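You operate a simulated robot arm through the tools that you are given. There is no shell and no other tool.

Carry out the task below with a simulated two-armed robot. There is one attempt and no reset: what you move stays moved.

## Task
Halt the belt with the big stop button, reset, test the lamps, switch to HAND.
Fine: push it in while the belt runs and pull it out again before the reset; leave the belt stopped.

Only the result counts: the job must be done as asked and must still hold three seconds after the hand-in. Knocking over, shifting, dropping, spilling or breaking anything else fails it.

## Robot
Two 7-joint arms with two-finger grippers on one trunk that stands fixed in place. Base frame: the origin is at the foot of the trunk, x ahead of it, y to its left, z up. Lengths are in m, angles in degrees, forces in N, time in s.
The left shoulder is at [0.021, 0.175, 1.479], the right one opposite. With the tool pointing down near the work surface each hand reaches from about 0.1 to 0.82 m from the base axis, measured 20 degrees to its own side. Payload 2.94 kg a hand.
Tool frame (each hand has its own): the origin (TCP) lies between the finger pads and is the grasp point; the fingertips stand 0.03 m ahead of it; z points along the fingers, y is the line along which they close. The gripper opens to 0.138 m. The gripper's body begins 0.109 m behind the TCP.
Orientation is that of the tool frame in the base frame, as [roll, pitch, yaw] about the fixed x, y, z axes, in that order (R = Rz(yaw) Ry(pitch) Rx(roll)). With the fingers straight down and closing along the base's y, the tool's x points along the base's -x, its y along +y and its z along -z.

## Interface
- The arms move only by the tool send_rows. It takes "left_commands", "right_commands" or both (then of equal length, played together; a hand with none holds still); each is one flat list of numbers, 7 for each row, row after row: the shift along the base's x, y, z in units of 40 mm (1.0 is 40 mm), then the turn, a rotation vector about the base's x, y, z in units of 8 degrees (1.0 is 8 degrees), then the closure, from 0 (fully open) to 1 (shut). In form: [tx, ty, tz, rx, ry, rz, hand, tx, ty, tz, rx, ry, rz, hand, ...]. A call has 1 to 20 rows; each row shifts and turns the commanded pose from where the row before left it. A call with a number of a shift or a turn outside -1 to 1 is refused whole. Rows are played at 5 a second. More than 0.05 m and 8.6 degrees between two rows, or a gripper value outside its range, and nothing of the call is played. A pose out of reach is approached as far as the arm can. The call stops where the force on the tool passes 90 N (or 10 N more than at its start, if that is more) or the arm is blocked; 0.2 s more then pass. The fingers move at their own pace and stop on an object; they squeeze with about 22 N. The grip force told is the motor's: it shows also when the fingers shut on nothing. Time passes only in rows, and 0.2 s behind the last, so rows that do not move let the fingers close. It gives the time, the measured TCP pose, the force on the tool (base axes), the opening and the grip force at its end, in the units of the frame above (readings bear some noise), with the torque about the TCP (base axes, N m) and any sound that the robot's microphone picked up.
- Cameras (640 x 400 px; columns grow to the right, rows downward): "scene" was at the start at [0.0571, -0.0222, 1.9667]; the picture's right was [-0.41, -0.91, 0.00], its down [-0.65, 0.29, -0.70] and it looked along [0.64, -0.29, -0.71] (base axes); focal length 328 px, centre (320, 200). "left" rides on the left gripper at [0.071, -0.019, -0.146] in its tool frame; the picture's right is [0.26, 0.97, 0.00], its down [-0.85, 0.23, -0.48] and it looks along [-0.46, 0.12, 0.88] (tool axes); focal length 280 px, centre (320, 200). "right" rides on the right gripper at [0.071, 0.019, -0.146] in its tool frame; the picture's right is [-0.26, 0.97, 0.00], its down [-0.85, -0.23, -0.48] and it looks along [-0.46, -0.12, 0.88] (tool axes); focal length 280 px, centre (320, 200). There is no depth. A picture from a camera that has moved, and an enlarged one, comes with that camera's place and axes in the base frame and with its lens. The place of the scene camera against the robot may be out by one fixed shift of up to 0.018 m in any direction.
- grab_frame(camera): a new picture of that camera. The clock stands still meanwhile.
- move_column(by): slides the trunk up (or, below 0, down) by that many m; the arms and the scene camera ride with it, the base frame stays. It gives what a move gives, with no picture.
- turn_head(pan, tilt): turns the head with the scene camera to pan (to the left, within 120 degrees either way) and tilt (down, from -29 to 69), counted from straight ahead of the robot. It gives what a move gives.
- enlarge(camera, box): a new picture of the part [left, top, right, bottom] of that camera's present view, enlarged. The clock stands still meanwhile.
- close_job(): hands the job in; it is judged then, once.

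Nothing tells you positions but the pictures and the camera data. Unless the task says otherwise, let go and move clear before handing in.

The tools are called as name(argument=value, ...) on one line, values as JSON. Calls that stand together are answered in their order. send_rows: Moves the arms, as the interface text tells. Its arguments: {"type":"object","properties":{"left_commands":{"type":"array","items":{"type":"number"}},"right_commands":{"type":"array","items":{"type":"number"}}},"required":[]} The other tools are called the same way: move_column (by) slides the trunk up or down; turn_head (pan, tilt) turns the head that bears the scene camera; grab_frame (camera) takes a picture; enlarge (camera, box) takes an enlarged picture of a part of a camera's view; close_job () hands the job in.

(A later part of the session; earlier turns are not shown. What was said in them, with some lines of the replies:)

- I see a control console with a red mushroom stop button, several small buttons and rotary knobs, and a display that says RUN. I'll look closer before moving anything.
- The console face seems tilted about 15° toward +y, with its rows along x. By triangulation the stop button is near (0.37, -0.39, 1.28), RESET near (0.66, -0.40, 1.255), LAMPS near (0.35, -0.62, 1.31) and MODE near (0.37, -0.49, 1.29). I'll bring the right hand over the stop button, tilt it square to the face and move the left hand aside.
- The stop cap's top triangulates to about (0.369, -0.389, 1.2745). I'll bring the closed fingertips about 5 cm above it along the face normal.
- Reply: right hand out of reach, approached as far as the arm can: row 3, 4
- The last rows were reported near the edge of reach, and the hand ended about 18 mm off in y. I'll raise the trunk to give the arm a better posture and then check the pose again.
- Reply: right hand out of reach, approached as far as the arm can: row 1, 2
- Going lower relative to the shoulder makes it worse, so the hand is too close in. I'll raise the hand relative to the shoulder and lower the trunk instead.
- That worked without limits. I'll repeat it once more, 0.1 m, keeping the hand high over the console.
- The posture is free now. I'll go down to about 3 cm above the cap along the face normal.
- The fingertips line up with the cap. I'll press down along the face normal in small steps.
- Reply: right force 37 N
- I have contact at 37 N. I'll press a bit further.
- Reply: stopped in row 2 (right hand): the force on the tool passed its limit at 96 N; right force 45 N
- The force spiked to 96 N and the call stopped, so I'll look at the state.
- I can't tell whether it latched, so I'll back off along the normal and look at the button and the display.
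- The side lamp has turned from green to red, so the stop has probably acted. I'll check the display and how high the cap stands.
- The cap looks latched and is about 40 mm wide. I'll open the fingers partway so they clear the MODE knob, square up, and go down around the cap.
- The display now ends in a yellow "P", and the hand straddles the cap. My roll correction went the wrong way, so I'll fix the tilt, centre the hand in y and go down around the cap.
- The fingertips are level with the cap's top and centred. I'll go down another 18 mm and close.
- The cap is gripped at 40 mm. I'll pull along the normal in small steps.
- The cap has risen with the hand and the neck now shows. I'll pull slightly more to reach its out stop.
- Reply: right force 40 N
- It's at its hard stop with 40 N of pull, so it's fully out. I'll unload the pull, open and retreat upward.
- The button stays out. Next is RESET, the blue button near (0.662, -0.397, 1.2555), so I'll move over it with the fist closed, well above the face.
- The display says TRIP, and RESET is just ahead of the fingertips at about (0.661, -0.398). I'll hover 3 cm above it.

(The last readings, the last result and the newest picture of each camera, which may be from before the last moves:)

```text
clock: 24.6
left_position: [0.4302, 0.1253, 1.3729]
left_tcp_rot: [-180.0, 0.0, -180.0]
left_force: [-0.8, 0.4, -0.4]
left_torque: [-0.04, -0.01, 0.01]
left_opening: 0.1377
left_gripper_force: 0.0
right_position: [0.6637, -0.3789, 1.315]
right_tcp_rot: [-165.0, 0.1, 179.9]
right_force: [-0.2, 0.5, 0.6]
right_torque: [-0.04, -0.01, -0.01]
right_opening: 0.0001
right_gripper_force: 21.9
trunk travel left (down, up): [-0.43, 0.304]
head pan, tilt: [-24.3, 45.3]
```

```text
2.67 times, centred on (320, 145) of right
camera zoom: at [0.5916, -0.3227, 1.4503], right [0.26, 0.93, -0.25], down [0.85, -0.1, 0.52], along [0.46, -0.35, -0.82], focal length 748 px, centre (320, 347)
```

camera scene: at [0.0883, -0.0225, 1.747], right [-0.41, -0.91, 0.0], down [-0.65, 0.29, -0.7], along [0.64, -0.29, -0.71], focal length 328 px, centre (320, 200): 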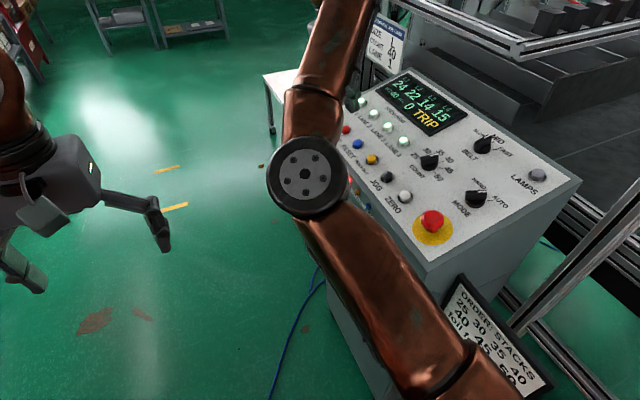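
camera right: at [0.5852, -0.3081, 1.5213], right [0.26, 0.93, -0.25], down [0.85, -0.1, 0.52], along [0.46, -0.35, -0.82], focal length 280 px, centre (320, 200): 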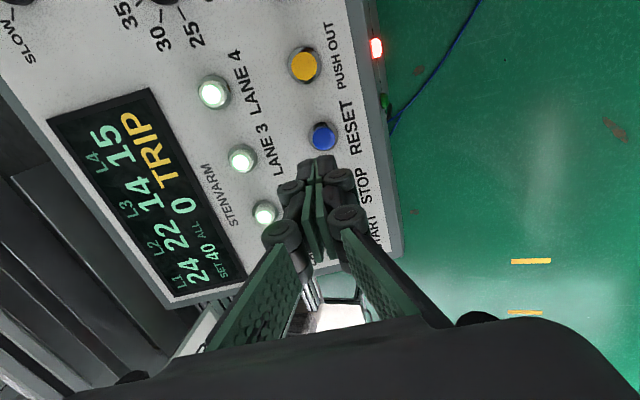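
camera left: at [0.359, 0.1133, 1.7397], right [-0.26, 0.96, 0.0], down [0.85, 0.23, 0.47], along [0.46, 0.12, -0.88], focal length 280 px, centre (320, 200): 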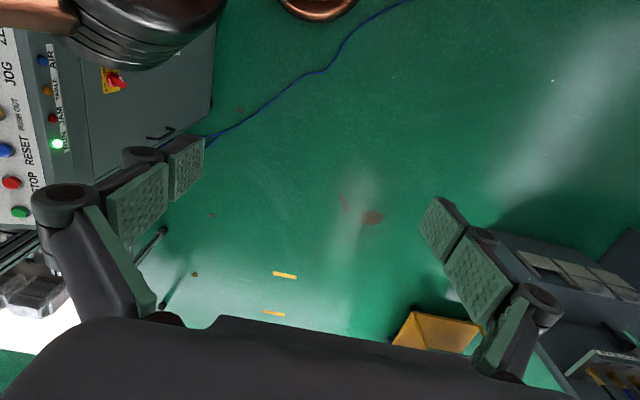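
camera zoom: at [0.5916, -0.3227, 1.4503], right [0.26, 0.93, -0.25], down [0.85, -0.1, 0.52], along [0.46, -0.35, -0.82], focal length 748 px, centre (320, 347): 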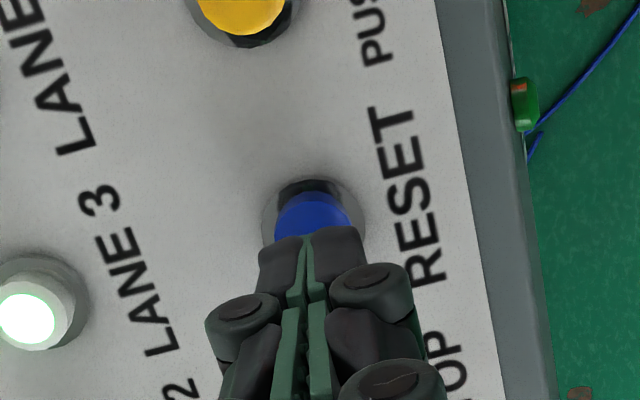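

The alignment is within 2 mm. I'll correct slightly and press RESET gently.

send_rows(right_commands=[-0.04, -0.115, -0.2415, 0, 0, 0, 1, 0, -0.065, -0.2415, 0, 0, 0, 1, 0, -0.045, -0.17, 0, 0, 0, 1, 0, -0.02, -0.0725, 0, 0, 0, 1, 0, -0.02, -0.0725, 0, 0, 0, 1])

enlarge(camera="scene", box=[330, 60, 530, 200])

grab_frame(camera="right")

```text
clock: 25.8
left_position: [0.4316, 0.1251, 1.3722]
left_tcp_rot: [179.9, 0.1, 179.9]
left_force: [-0.1, -0.2, -1.1]
left_torque: [-0.01, -0.05, 0.0]
left_opening: 0.1382
left_gripper_force: 0.0
right_position: [0.6617, -0.3907, 1.2832]
right_tcp_rot: [-165.1, 0.2, -179.8]
right_force: [0.5, 0.0, 4.2]
right_torque: [-0.02, -0.02, -0.03]
right_opening: 0.0
right_gripper_force: 22.2
trunk travel left (down, up): [-0.43, 0.304]
head pan, tilt: [-24.3, 45.3]
heard: click
```

```text
2.86 times, centred on (430, 130) of scene
camera zoom: at [0.0886, -0.0213, 1.7471], right [-0.41, -0.91, 0.0], down [-0.65, 0.29, -0.7], along [0.64, -0.29, -0.71], focal length 938 px, centre (6, 400)
```

zoom: 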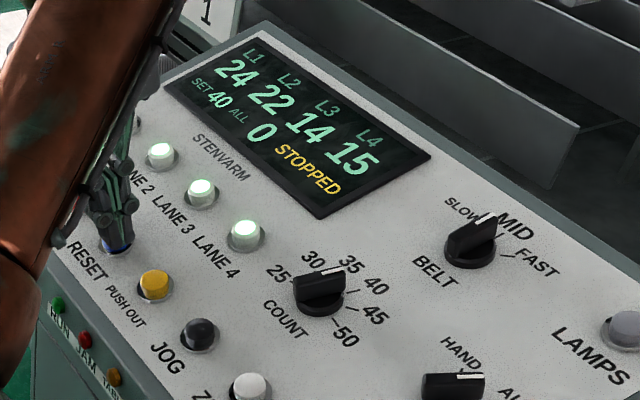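

```text
taken
camera right: at [0.5902, -0.335, 1.4184], right [0.26, 0.93, -0.25], down [0.85, -0.1, 0.52], along [0.46, -0.35, -0.82], focal length 280 px, centre (320, 200)
```

right: 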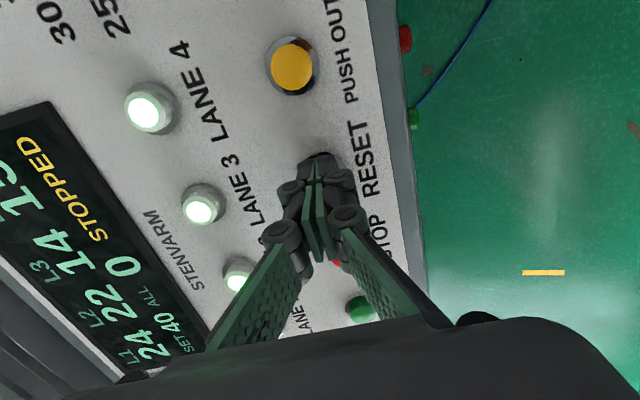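

A click sounded, the display reads STOPPED and the red lamp is off, so RESET is done. Next I'll lift off and travel high over the console to LAMPS near (0.354, -0.617, 1.314), staying clear of the post near (0.24, -0.74).

send_rows(right_commands=[0, 0.2588, 0.9659, 0, 0, 0, 1, 0, 0.2588, 0.9659, 0, 0, 0, 1, 0, 0.1, 0.96, 0, 0, 0, 1, -0.855, -0.64, 0.5, 0, 0, 0, 1, -0.855, -0.64, 0.2, 0, 0, 0, 1, -0.855, -0.64, 0, 0, 0, 0, 1, -0.855, -0.64, 0, 0, 0, 0, 1, -0.855, -0.64, 0, 0, 0, 0, 1, -0.855, -0.64, 0, 0, 0, 0, 1, -0.855, -0.64, 0, 0, 0, 0, 1, -0.855, -0.3, 0, 0, 0, 0, 1, -0.855, -0.3, 0, 0, 0, 0, 1, 0, 0, 0, 0, 0, 0, 1])

grab_frame(camera="right")

grab_frame(camera="scene")

```text
clock: 28.6
left_position: [0.431, 0.1253, 1.3726]
left_tcp_rot: [-180.0, 0.0, 180.0]
left_force: [-0.5, 0.5, 0.9]
left_torque: [-0.01, 0.02, -0.05]
left_opening: 0.1383
left_gripper_force: 0.0
right_position: [0.3545, -0.5714, 1.4238]
right_tcp_rot: [-165.0, 0.0, -179.9]
right_force: [0.8, 0.1, 0.5]
right_torque: [-0.04, 0.01, -0.02]
right_opening: 0.0001
right_gripper_force: 21.9
trunk travel left (down, up): [-0.43, 0.304]
head pan, tilt: [-24.3, 45.3]
```

```text
taken
camera right: at [0.2839, -0.5147, 1.5591], right [0.26, 0.93, -0.25], down [0.85, -0.1, 0.52], along [0.46, -0.35, -0.82], focal length 280 px, centre (320, 200)
```

right: 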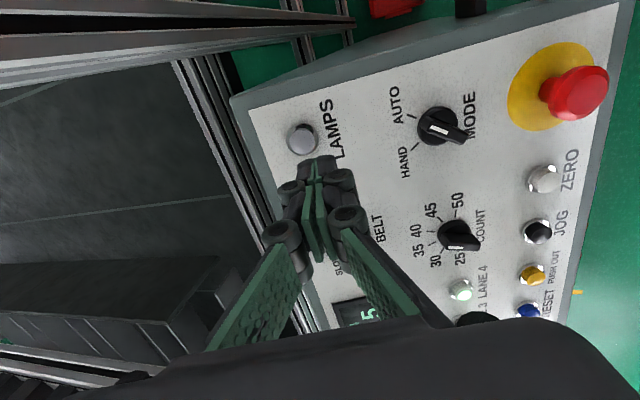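

```text
taken
camera scene: at [0.09, -0.0215, 1.7469], right [-0.41, -0.91, 0.0], down [-0.65, 0.29, -0.7], along [0.64, -0.29, -0.71], focal length 328 px, centre (320, 200)
```

scene: 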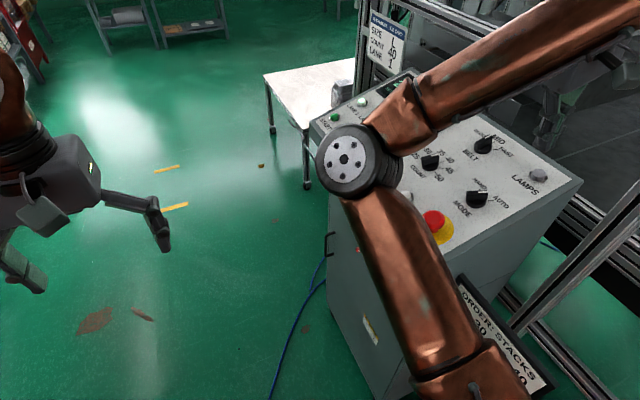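

I'm near LAMPS, and the elbow stays well clear of the stop button. I'll hover about 3 cm above the lamp-test button.

send_rows(right_commands=[0, -0.39, -0.65, 0, 0, 0, 1, 0, -0.39, -0.65, 0, 0, 0, 1, 0, 0, 0, 0, 0, 0, 1])

enlarge(camera="right", box=[220, 70, 420, 220])

grab_frame(camera="scene")

```text
clock: 29.4
left_position: [0.43, 0.1256, 1.3721]
left_tcp_rot: [180.0, 0.0, 180.0]
left_force: [-0.9, 0.6, -1.1]
left_torque: [-0.04, -0.02, -0.03]
left_opening: 0.1379
left_gripper_force: 0.0
right_position: [0.3534, -0.604, 1.372]
right_tcp_rot: [-165.0, 0.1, -179.8]
right_force: [0.1, 0.3, -0.4]
right_torque: [-0.01, -0.01, 0.0]
right_opening: 0.0
right_gripper_force: 22.0
trunk travel left (down, up): [-0.43, 0.304]
head pan, tilt: [-24.3, 45.3]
```

```text
2.67 times, centred on (320, 145) of right
camera zoom: at [0.2827, -0.5478, 1.5072], right [0.26, 0.93, -0.25], down [0.85, -0.1, 0.52], along [0.46, -0.35, -0.82], focal length 748 px, centre (320, 347)
```

zoom: 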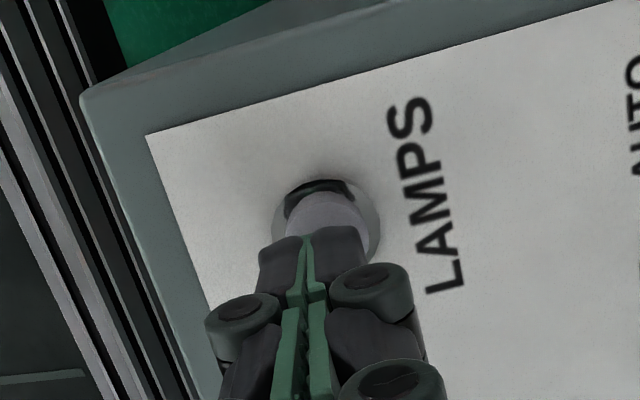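

```text
taken
camera scene: at [0.0886, -0.0211, 1.7471], right [-0.41, -0.91, 0.0], down [-0.65, 0.29, -0.7], along [0.64, -0.29, -0.71], focal length 328 px, centre (320, 200)
```

scene: 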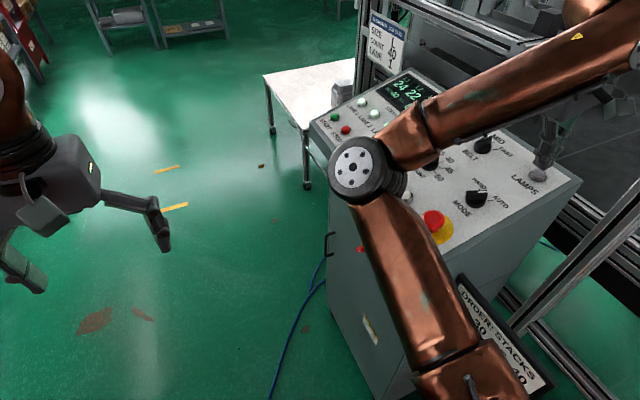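

The alignment is off by about 2 mm in y. I'll correct it and press LAMPS gently.

send_rows(right_commands=[0.01, -0.02, -0.2415, 0, 0, 0, 1, 0, -0.065, -0.2415, 0, 0, 0, 1, 0, -0.045, -0.17, 0, 0, 0, 1, 0, -0.02, -0.0725, 0, 0, 0, 1, 0, -0.02, -0.0725, 0, 0, 0, 1])

grab_frame(camera="scene")

grab_frame(camera="right")

```text
clock: 30.6
left_position: [0.4283, 0.1268, 1.3724]
left_tcp_rot: [-179.9, 0.1, 180.0]
left_force: [0.5, 0.0, -1.1]
left_torque: [0.01, 0.01, 0.01]
left_opening: 0.138
left_gripper_force: 0.0
right_position: [0.3538, -0.6066, 1.3447]
right_tcp_rot: [-164.4, 0.3, -179.8]
right_force: [5.2, -6.9, 44.2]
right_torque: [-0.48, -0.02, 0.04]
right_opening: 0.006
right_gripper_force: 28.6
trunk travel left (down, up): [-0.43, 0.304]
head pan, tilt: [-24.3, 45.3]
heard: click
```

```text
taken
camera scene: at [0.0875, -0.0183, 1.7476], right [-0.41, -0.91, 0.0], down [-0.65, 0.29, -0.7], along [0.64, -0.29, -0.71], focal length 328 px, centre (320, 200)
```

scene: 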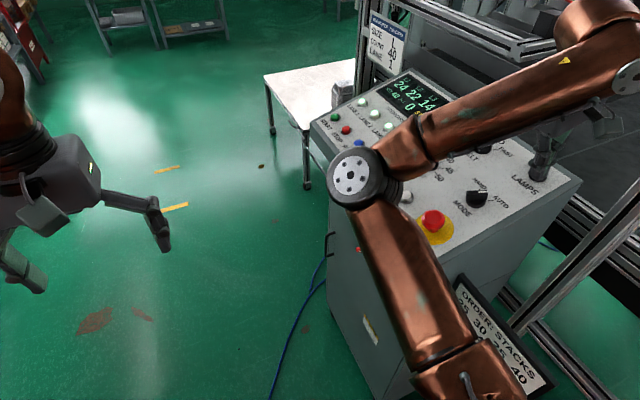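

```text
taken
camera right: at [0.2816, -0.5494, 1.4807], right [0.26, 0.93, -0.26], down [0.85, -0.09, 0.52], along [0.46, -0.35, -0.81], focal length 280 px, centre (320, 200)
```

right: 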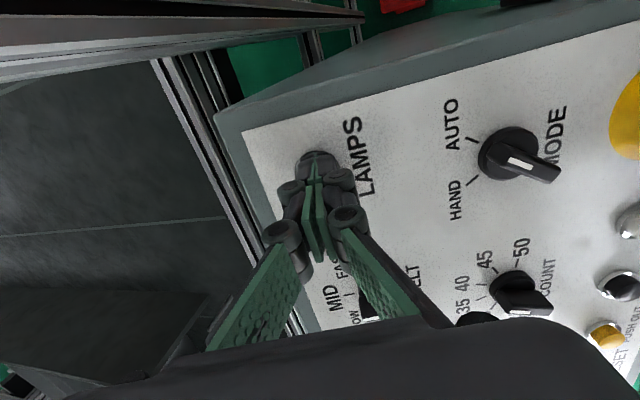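

A click sounded and the button is at the bottom of its travel. I'll check the side lamps and hold it briefly so the test registers.

send_rows(right_commands=[0, 0.005, 0.02, 0, 0, 0, 1, 0, 0, 0, 0, 0, 0, 1, 0, 0, 0, 0, 0, 0, 1, 0, 0, 0, 0, 0, 0, 1, 0, 0, 0, 0, 0, 0, 1])

enlarge(camera="scene", box=[300, 60, 560, 260])

grab_frame(camera="left")

```text
clock: 31.8
left_position: [0.4294, 0.1292, 1.3727]
left_tcp_rot: [-179.8, 0.1, -180.0]
left_force: [0.6, -0.5, 1.2]
left_torque: [0.01, 0.01, -0.05]
left_opening: 0.1379
left_gripper_force: 0.1
right_position: [0.3535, -0.6051, 1.345]
right_tcp_rot: [-164.7, 0.3, -179.8]
right_force: [4.5, -1.1, 45.0]
right_torque: [-0.41, -0.06, 0.03]
right_opening: 0.0061
right_gripper_force: 28.3
trunk travel left (down, up): [-0.43, 0.304]
head pan, tilt: [-24.3, 45.3]
```

```text
2.00 times, centred on (430, 160) of scene
camera zoom: at [0.0875, -0.0173, 1.7472], right [-0.41, -0.91, 0.0], down [-0.65, 0.29, -0.7], along [0.64, -0.29, -0.71], focal length 657 px, centre (100, 280)
```

zoom: 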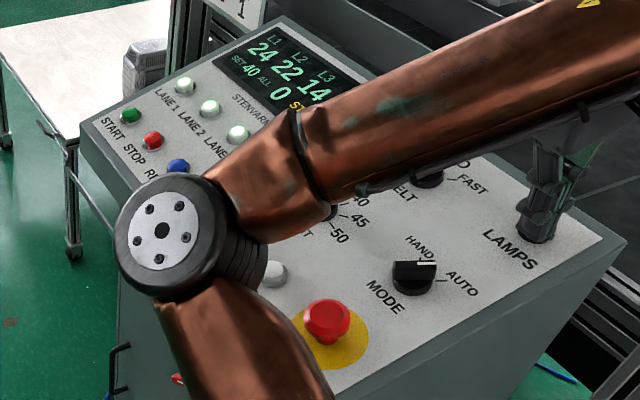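

```text
taken
camera left: at [0.3577, 0.1106, 1.518], right [-0.26, 0.96, 0.0], down [0.85, 0.23, 0.48], along [0.46, 0.12, -0.88], focal length 280 px, centre (320, 200)
```

left: 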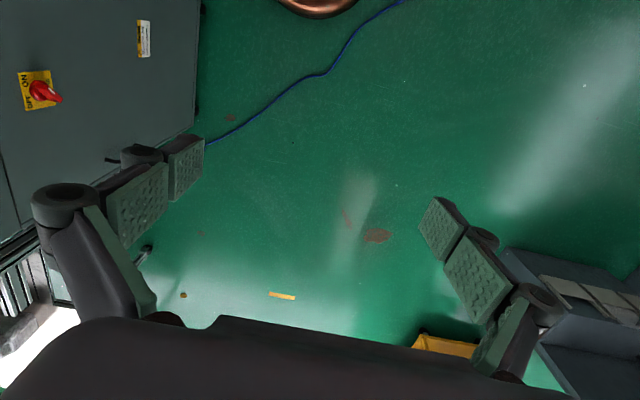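

LAMPS is pressed. I'll lift off, move over the MODE knob and yaw the hand +60° about the face normal so the fingers close across its bar.

send_rows(right_commands=[0, 0.13, 0.48, 0, 0, 0, 1, 0, 0.2588, 0.9659, 0, 0, 0, 1, 0, 0.2588, 0.9659, 0, 0, 0, 1, 0.17, 0.9, 0, 0, 0, 0, 1, 0.17, 0.9, 0, 0, 0, 0, 1, 0.17, 0.9, 0, 0, 0, 0, 1, 0, 0, 0, 0, 0.2426, 0.9055, 1, 0, 0, 0, 0, 0.2426, 0.9055, 1, 0, 0, 0, 0, 0.2426, 0.9055, 1, 0, 0, 0, 0, 0.2426, 0.9055, 1, 0, 0, 0, 0, 0.2426, 0.9055, 1, 0, 0, 0, 0, 0.2426, 0.9055, 1, 0, 0, 0, 0, 0.2426, 0.9055, 1, 0, 0, 0, 0, 0.2426, 0.9055, 1, 0, 0, 0, 0, 0, 0, 1])

grab_frame(camera="scene")

grab_frame(camera="right")

```text
clock: 35.0
left_position: [0.4306, 0.1255, 1.3715]
left_tcp_rot: [180.0, -0.1, 180.0]
left_force: [0.7, -1.0, -0.2]
left_torque: [-0.04, -0.02, -0.01]
left_opening: 0.1379
left_gripper_force: 0.0
right_position: [0.3748, -0.475, 1.437]
right_tcp_rot: [-172.5, -12.9, -120.6]
right_force: [0.6, 0.7, 0.0]
right_torque: [0.01, -0.01, 0.02]
right_opening: 0.0
right_gripper_force: 28.3
trunk travel left (down, up): [-0.43, 0.304]
head pan, tilt: [-24.3, 45.3]
```

```text
taken
camera scene: at [0.0892, -0.0221, 1.747], right [-0.41, -0.91, 0.0], down [-0.65, 0.29, -0.7], along [0.64, -0.29, -0.71], focal length 328 px, centre (320, 200)
```

scene: 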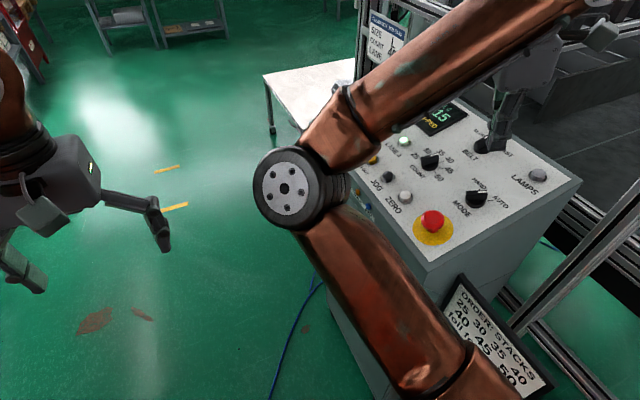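

```text
taken
camera right: at [0.3227, -0.4878, 1.5916], right [-0.71, 0.68, -0.18], down [0.62, 0.72, 0.3], along [0.34, 0.1, -0.94], focal length 280 px, centre (320, 200)
```

right: 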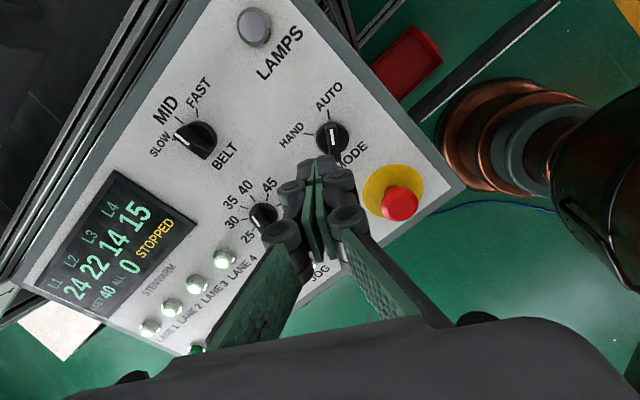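

The yaw went through without limits. I'll zoom in on the knob.

enlarge(camera="right", box=[270, 70, 400, 170])

enlarge(camera="scene", box=[440, 160, 540, 230])

```text
4.00 times, centred on (335, 120) of right
camera zoom: at [0.3227, -0.4878, 1.5916], right [-0.71, 0.68, -0.18], down [0.62, 0.72, 0.3], along [0.34, 0.1, -0.94], focal length 1122 px, centre (260, 520)
```

zoom: 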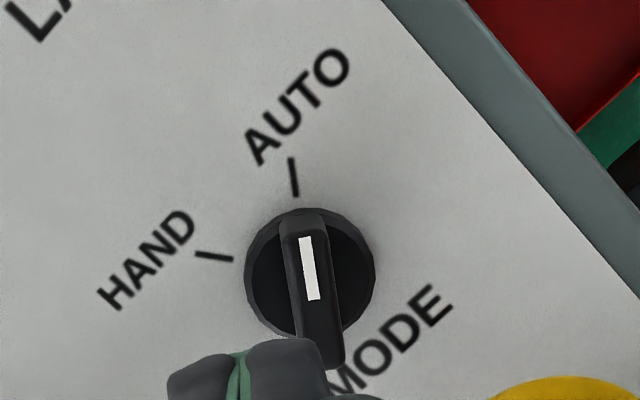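

```text
5.71 times, centred on (490, 195) of scene
camera zoom: at [0.0892, -0.0221, 1.747], right [-0.41, -0.91, 0.0], down [-0.65, 0.29, -0.7], along [0.64, -0.29, -0.71], focal length 1876 px, centre (-651, 229)
```

zoom: 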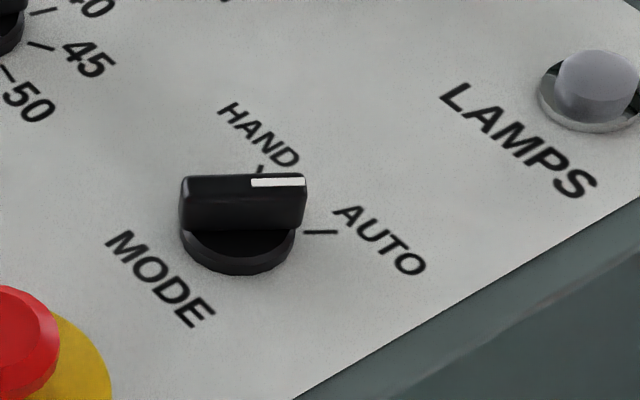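

The bar points at AUTO and lies square across the fingers' closing line. I'll open partway and go down to about 2 cm above the bar.

send_rows(right_commands=[0, 0, 0, 0, 0, 0, 0.55, 0, 0, 0, 0, 0, 0, 0.55, 0, 0, 0, 0, 0, 0, 0.55, 0, -0.04, -0.77, 0, 0, 0, 0.55, 0, -0.04, -0.77, 0, 0, 0, 0.55, 0, -0.04, -0.77, 0, 0, 0, 0.55, 0, 0, 0, 0, 0, 0, 0.55])

grab_frame(camera="right")

enlarge(camera="scene", box=[400, 120, 560, 240])

```text
clock: 36.6
left_position: [0.43, 0.1247, 1.3725]
left_tcp_rot: [180.0, 0.0, 179.9]
left_force: [0.5, -0.6, 0.1]
left_torque: [-0.02, -0.01, -0.02]
left_opening: 0.1378
left_gripper_force: 0.0
right_position: [0.3766, -0.478, 1.3449]
right_tcp_rot: [-172.5, -12.8, -120.9]
right_force: [0.7, 0.4, -0.6]
right_torque: [0.01, -0.04, -0.01]
right_opening: 0.0622
right_gripper_force: 0.1
trunk travel left (down, up): [-0.43, 0.304]
head pan, tilt: [-24.3, 45.3]
```

```text
taken
camera right: at [0.3251, -0.4914, 1.4984], right [-0.7, 0.69, -0.18], down [0.62, 0.72, 0.3], along [0.34, 0.1, -0.94], focal length 280 px, centre (320, 200)
```

right: 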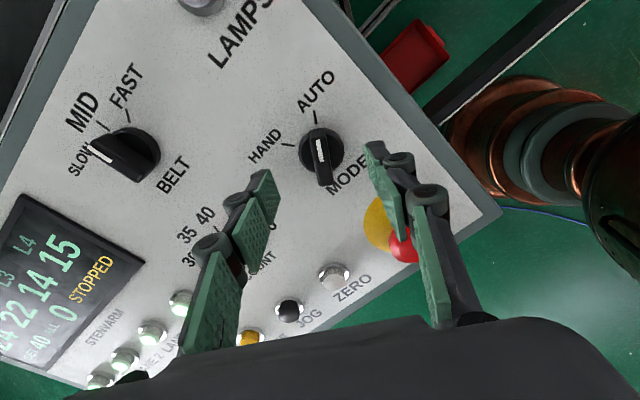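

```text
3.33 times, centred on (480, 180) of scene
camera zoom: at [0.0885, -0.0217, 1.747], right [-0.41, -0.91, 0.0], down [-0.65, 0.29, -0.7], along [0.64, -0.29, -0.71], focal length 1094 px, centre (-213, 267)
```

zoom: 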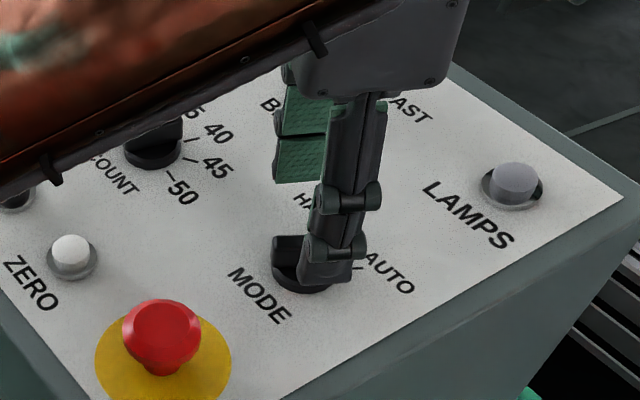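

The bar is centred between the fingers. I'll go down 3.2 cm so the tips flank the bar without touching the skirt.

send_rows(right_commands=[-0.02, -0.1, -0.4, 0, 0, 0, 0.55, 0, -0.12, -0.373, 0, 0, 0, 0.55, 0, 0, 0, 0, 0, 0, 0.55])

grab_frame(camera="right")

enlarge(camera="scene", box=[400, 120, 560, 240])

```text
clock: 37.4
left_position: [0.4303, 0.1253, 1.3719]
left_tcp_rot: [-180.0, 0.0, -180.0]
left_force: [-0.2, -0.3, -0.2]
left_torque: [-0.03, -0.03, 0.03]
left_opening: 0.1379
left_gripper_force: 0.1
right_position: [0.3769, -0.488, 1.3157]
right_tcp_rot: [-172.4, -12.9, -120.9]
right_force: [-0.1, -0.2, -0.6]
right_torque: [-0.06, 0.0, 0.0]
right_opening: 0.0619
right_gripper_force: 0.0
trunk travel left (down, up): [-0.43, 0.304]
head pan, tilt: [-24.3, 45.3]
```

```text
taken
camera right: at [0.3245, -0.5003, 1.4696], right [-0.7, 0.69, -0.18], down [0.62, 0.72, 0.3], along [0.34, 0.1, -0.94], focal length 280 px, centre (320, 200)
```

right: 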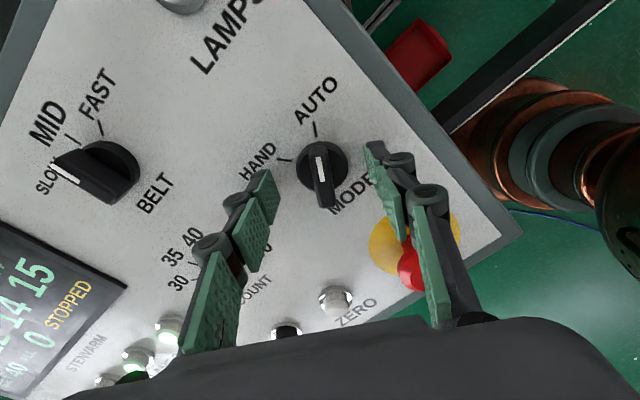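

```text
3.33 times, centred on (480, 180) of scene
camera zoom: at [0.089, -0.0217, 1.747], right [-0.41, -0.91, 0.0], down [-0.65, 0.29, -0.7], along [0.64, -0.29, -0.71], focal length 1094 px, centre (-213, 267)
```

zoom: 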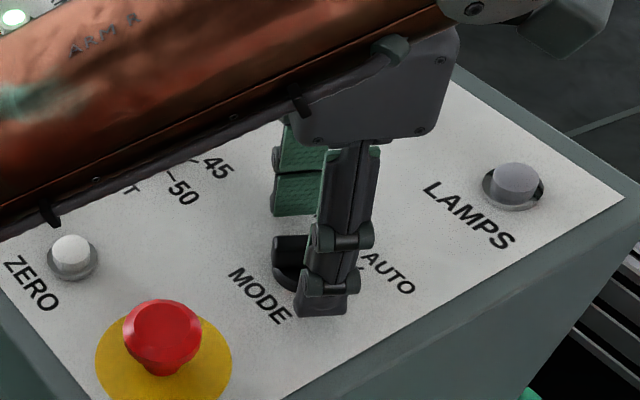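

The fingers flank the bar. I'll close on it.

send_rows(right_commands=[0, 0, 0, 0, 0, 0, 1, 0, 0, 0, 0, 0, 0, 1, 0, 0, 0, 0, 0, 0, 1, 0, 0, 0, 0, 0, 0, 1, 0, 0, 0, 0, 0, 0, 1])

grab_frame(camera="right")

enlarge(camera="scene", box=[400, 120, 560, 240])

```text
clock: 38.6
left_position: [0.4294, 0.1255, 1.3719]
left_tcp_rot: [180.0, 0.1, 179.9]
left_force: [0.6, 0.8, -1.5]
left_torque: [0.01, 0.02, 0.01]
left_opening: 0.1383
left_gripper_force: 0.1
right_position: [0.3748, -0.4883, 1.3151]
right_tcp_rot: [-172.6, -12.8, -121.0]
right_force: [-11.3, 6.8, -12.8]
right_torque: [0.4, 0.03, -0.03]
right_opening: 0.0118
right_gripper_force: 38.9
trunk travel left (down, up): [-0.43, 0.304]
head pan, tilt: [-24.3, 45.3]
```

```text
taken
camera right: at [0.3229, -0.5003, 1.4692], right [-0.7, 0.69, -0.18], down [0.63, 0.72, 0.3], along [0.34, 0.1, -0.94], focal length 280 px, centre (320, 200)
```

right: 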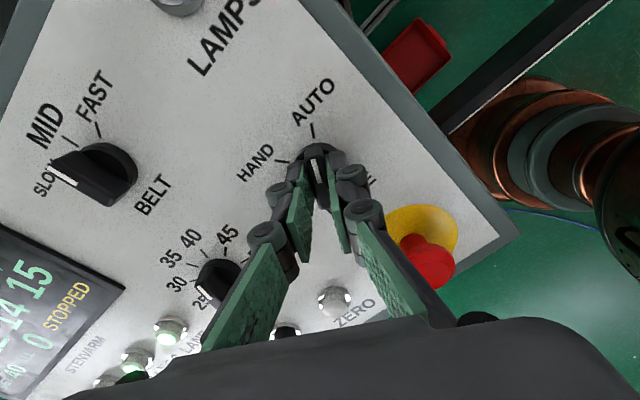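

```text
3.33 times, centred on (480, 180) of scene
camera zoom: at [0.0877, -0.0216, 1.7469], right [-0.41, -0.91, 0.0], down [-0.65, 0.29, -0.7], along [0.64, -0.29, -0.71], focal length 1094 px, centre (-213, 267)
```

zoom: 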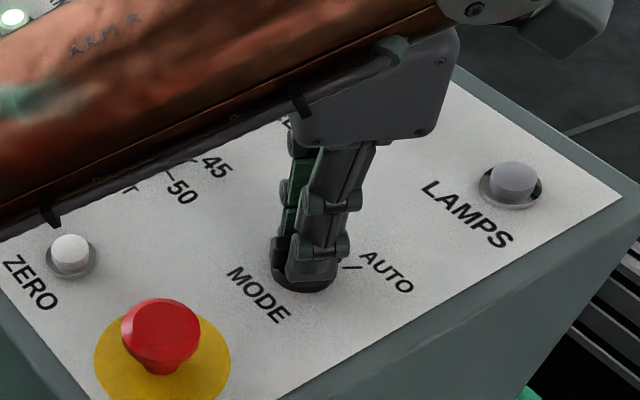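

The bar is gripped at 11.8 mm. I'll turn it counter-clockwise seen from above, toward HAND, and check halfway.

send_rows(right_commands=[-0.03, 0.02, 0, 0, 0.2426, 0.9055, 1, 0, 0, 0, 0, 0.2426, 0.9055, 1, 0, 0, 0, 0, 0.2426, 0.9055, 1, 0, 0, 0, 0, 0.2426, 0.9055, 1])

grab_frame(camera="right")

grab_frame(camera="scene")

```text
clock: 39.6
left_position: [0.4312, 0.1237, 1.3725]
left_tcp_rot: [-180.0, -0.1, 180.0]
left_force: [0.1, 0.0, 0.0]
left_torque: [0.01, 0.01, 0.03]
left_opening: 0.1382
left_gripper_force: 0.0
right_position: [0.3743, -0.4872, 1.3144]
right_tcp_rot: [-180.0, -15.1, -89.8]
right_force: [6.8, -2.4, 5.4]
right_torque: [1.03, -0.12, 0.01]
right_opening: 0.0118
right_gripper_force: 38.7
trunk travel left (down, up): [-0.43, 0.304]
head pan, tilt: [-24.3, 45.3]
```

```text
taken
camera right: at [0.3557, -0.518, 1.4742], right [-0.97, 0.25, -0.07], down [0.23, 0.94, 0.24], along [0.12, 0.22, -0.97], focal length 280 px, centre (320, 200)
```

right: 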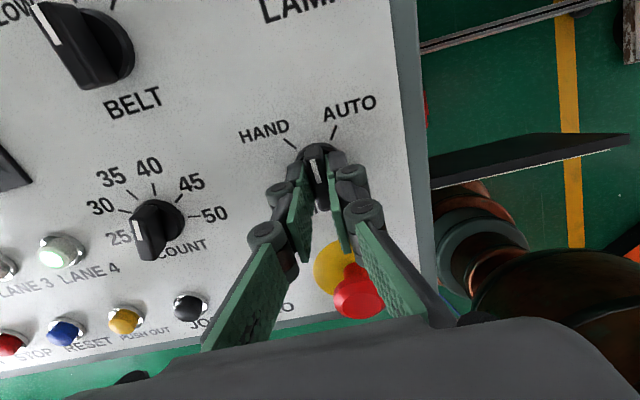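

```text
taken
camera scene: at [0.0901, -0.0221, 1.7471], right [-0.41, -0.91, 0.0], down [-0.65, 0.29, -0.7], along [0.64, -0.29, -0.71], focal length 328 px, centre (320, 200)
```

scene: 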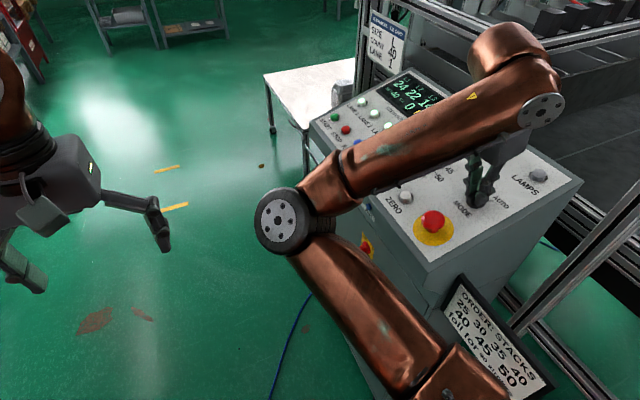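

Halfway round, the knob follows the hand. I'll finish the remaining 30°.

send_rows(right_commands=[0, 0, 0, 0, 0.2426, 0.9055, 1, 0, 0, 0, 0, 0.2426, 0.9055, 1, 0, 0, 0, 0, 0.2426, 0.9055, 1, 0, 0, 0, 0, 0.2426, 0.9055, 1, 0, 0, 0, 0, 0.06, 0.22, 1, 0, 0, 0, 0, 0, 0, 1])

grab_frame(camera="right")

```text
clock: 41.0
left_position: [0.4307, 0.1258, 1.3718]
left_tcp_rot: [-180.0, 0.0, 179.9]
left_force: [0.0, -0.5, -0.1]
left_torque: [0.02, 0.0, 0.01]
left_opening: 0.1378
left_gripper_force: 0.1
right_position: [0.375, -0.4877, 1.3134]
right_tcp_rot: [171.9, -12.9, -57.3]
right_force: [13.4, -7.2, 20.4]
right_torque: [-0.62, -0.41, 0.15]
right_opening: 0.0119
right_gripper_force: 38.7
trunk travel left (down, up): [-0.43, 0.304]
head pan, tilt: [-24.3, 45.3]
```

```text
taken
camera right: at [0.3962, -0.517, 1.4739], right [-0.96, -0.28, 0.08], down [-0.25, 0.94, 0.24], along [-0.14, 0.21, -0.97], focal length 280 px, centre (320, 200)
```

right: 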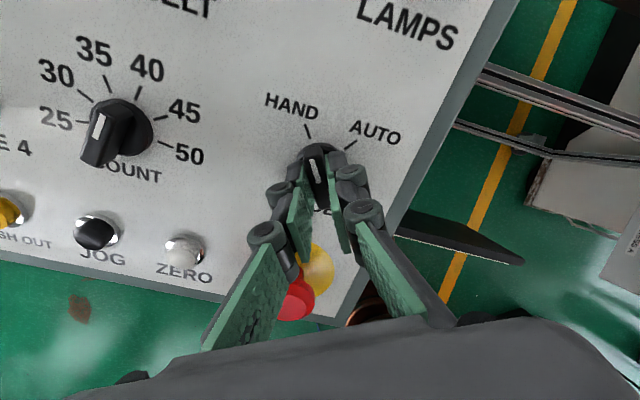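

The bar now points at HAND. I'll release, lift straight off along the normal and check.

send_rows(right_commands=[0, 0, 0, 0, 0, 0, 0.6, 0, 0, 0, 0, 0, 0, 0.6, 0, 0, 0, 0, 0, 0, 0.6, 0, 0, 0, 0, 0, 0, 0.6, 0, 0.13, 0.48, 0, 0, 0, 0.6, 0, 0.2588, 0.9659, 0, 0, 0, 0.6, 0, 0.2588, 0.9659, 0, 0, 0, 0.6, 0, 0, 0, 0, 0, 0, 0.6])

grab_frame(camera="right")

grab_frame(camera="scene")

```text
clock: 42.8
left_position: [0.4312, 0.1244, 1.3725]
left_tcp_rot: [180.0, -0.1, 180.0]
left_force: [0.6, -0.4, 0.1]
left_torque: [0.0, 0.02, 0.0]
left_opening: 0.1382
left_gripper_force: 0.0
right_position: [0.3773, -0.4617, 1.4108]
right_tcp_rot: [171.9, -12.5, -57.2]
right_force: [0.8, -0.1, -0.3]
right_torque: [0.0, -0.03, -0.01]
right_opening: 0.0551
right_gripper_force: 0.1
trunk travel left (down, up): [-0.43, 0.304]
head pan, tilt: [-24.3, 45.3]
```

```text
taken
camera right: at [0.3985, -0.4917, 1.5695], right [-0.96, -0.28, 0.08], down [-0.25, 0.94, 0.24], along [-0.14, 0.21, -0.97], focal length 280 px, centre (320, 200)
```

right: 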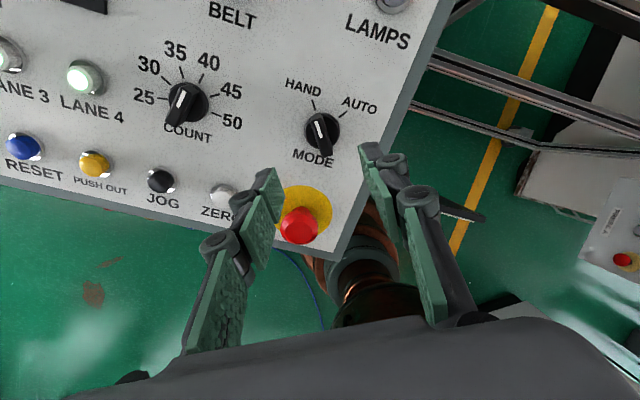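

```text
taken
camera scene: at [0.0897, -0.0224, 1.7469], right [-0.41, -0.91, 0.0], down [-0.65, 0.29, -0.7], along [0.64, -0.29, -0.71], focal length 328 px, centre (320, 200)
```

scene: 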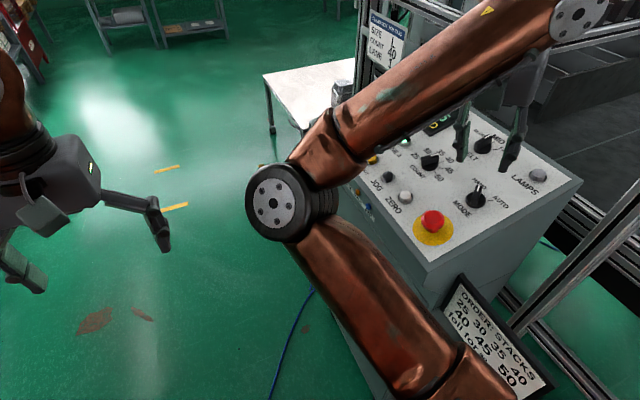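

The knob points at HAND. I'll lift well clear and check the knob, the display and the stop button.

send_rows(right_commands=[0, 0.1, 1, 0, 0, 0, 0.6, 0, 0.1, 1, 0, 0, 0, 0.6, 0, 0.1, 1, 0, 0, 0, 0.6, 0, 0.1, 1, 0, 0, 0, 0.6, 0, 0, 0, 0, 0, 0, 0.6])

grab_frame(camera="right")

enlarge(camera="right", box=[260, 60, 420, 180])

enlarge(camera="scene", box=[330, 60, 560, 260])

```text
clock: 44.0
left_position: [0.4323, 0.124, 1.3717]
left_tcp_rot: [180.0, -0.1, -179.9]
left_force: [0.3, -1.1, -0.1]
left_torque: [0.02, 0.05, -0.02]
left_opening: 0.1383
left_gripper_force: 0.2
right_position: [0.3739, -0.4468, 1.5699]
right_tcp_rot: [171.7, -12.5, -57.4]
right_force: [0.2, -0.4, -0.3]
right_torque: [0.0, 0.06, -0.03]
right_opening: 0.0553
right_gripper_force: 0.1
trunk travel left (down, up): [-0.43, 0.304]
head pan, tilt: [-24.3, 45.3]
```

```text
taken
camera right: at [0.3954, -0.476, 1.7276], right [-0.96, -0.28, 0.08], down [-0.25, 0.94, 0.24], along [-0.14, 0.21, -0.97], focal length 280 px, centre (320, 200)
```

right: 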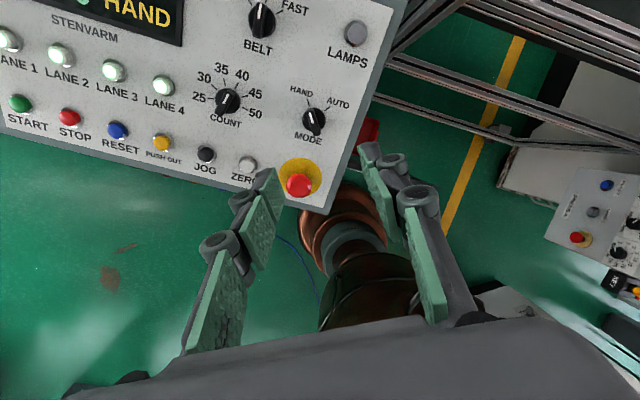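

```text
3.33 times, centred on (340, 120) of right
camera zoom: at [0.3954, -0.476, 1.7276], right [-0.96, -0.28, 0.08], down [-0.25, 0.94, 0.24], along [-0.14, 0.21, -0.97], focal length 935 px, centre (253, 467)
```

zoom: 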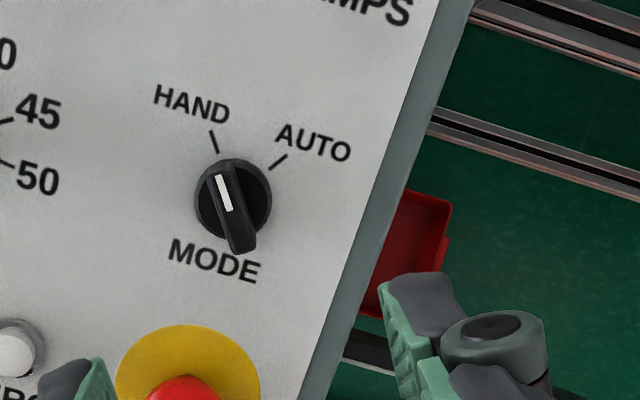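

```text
2.00 times, centred on (445, 160) of scene
camera zoom: at [0.0913, -0.0224, 1.7467], right [-0.41, -0.91, 0.0], down [-0.65, 0.29, -0.7], along [0.64, -0.29, -0.71], focal length 657 px, centre (70, 280)
```

zoom: 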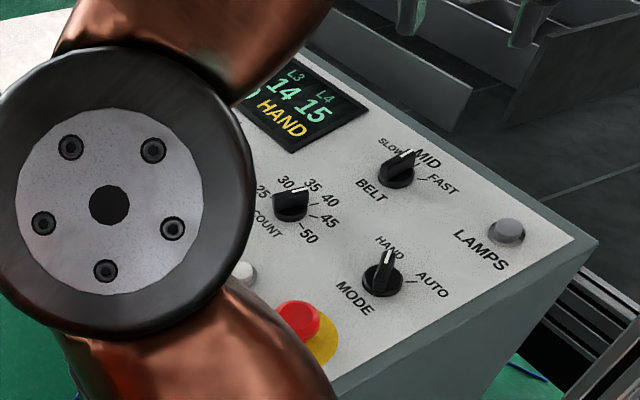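

The display reads HAND, the knob points at HAND, the stop button is out and the belt is stopped. Both hands are clear, so I'm handing in.

close_job()

```text
The job is handed in.
```

The job is handed in: the belt is stopped, the stop button is out, and the console is in HAND. I don't have the judge's result.

1. **Stop button:** I pushed it in while the display read RUN, and the display changed to TRIP. I then gripped the cap and pulled it back out to its end stop before the reset.
2. **Reset:** I pressed RESET and heard a click. The display went to STOPPED and the red side lamp went out.
3. **Lamp test:** I pressed LAMPS to the bottom of its travel, heard a click, and held it for about a second. The arm hid the side lamps, so I didn't see them light; the click is my only evidence that the test registered.
4. **MODE:** I turned the knob from AUTO to HAND, and both the knob and the display show HAND.

I didn't operate any other control, and I saw nothing knocked or shifted. Both hands were clear of the console at hand-in.
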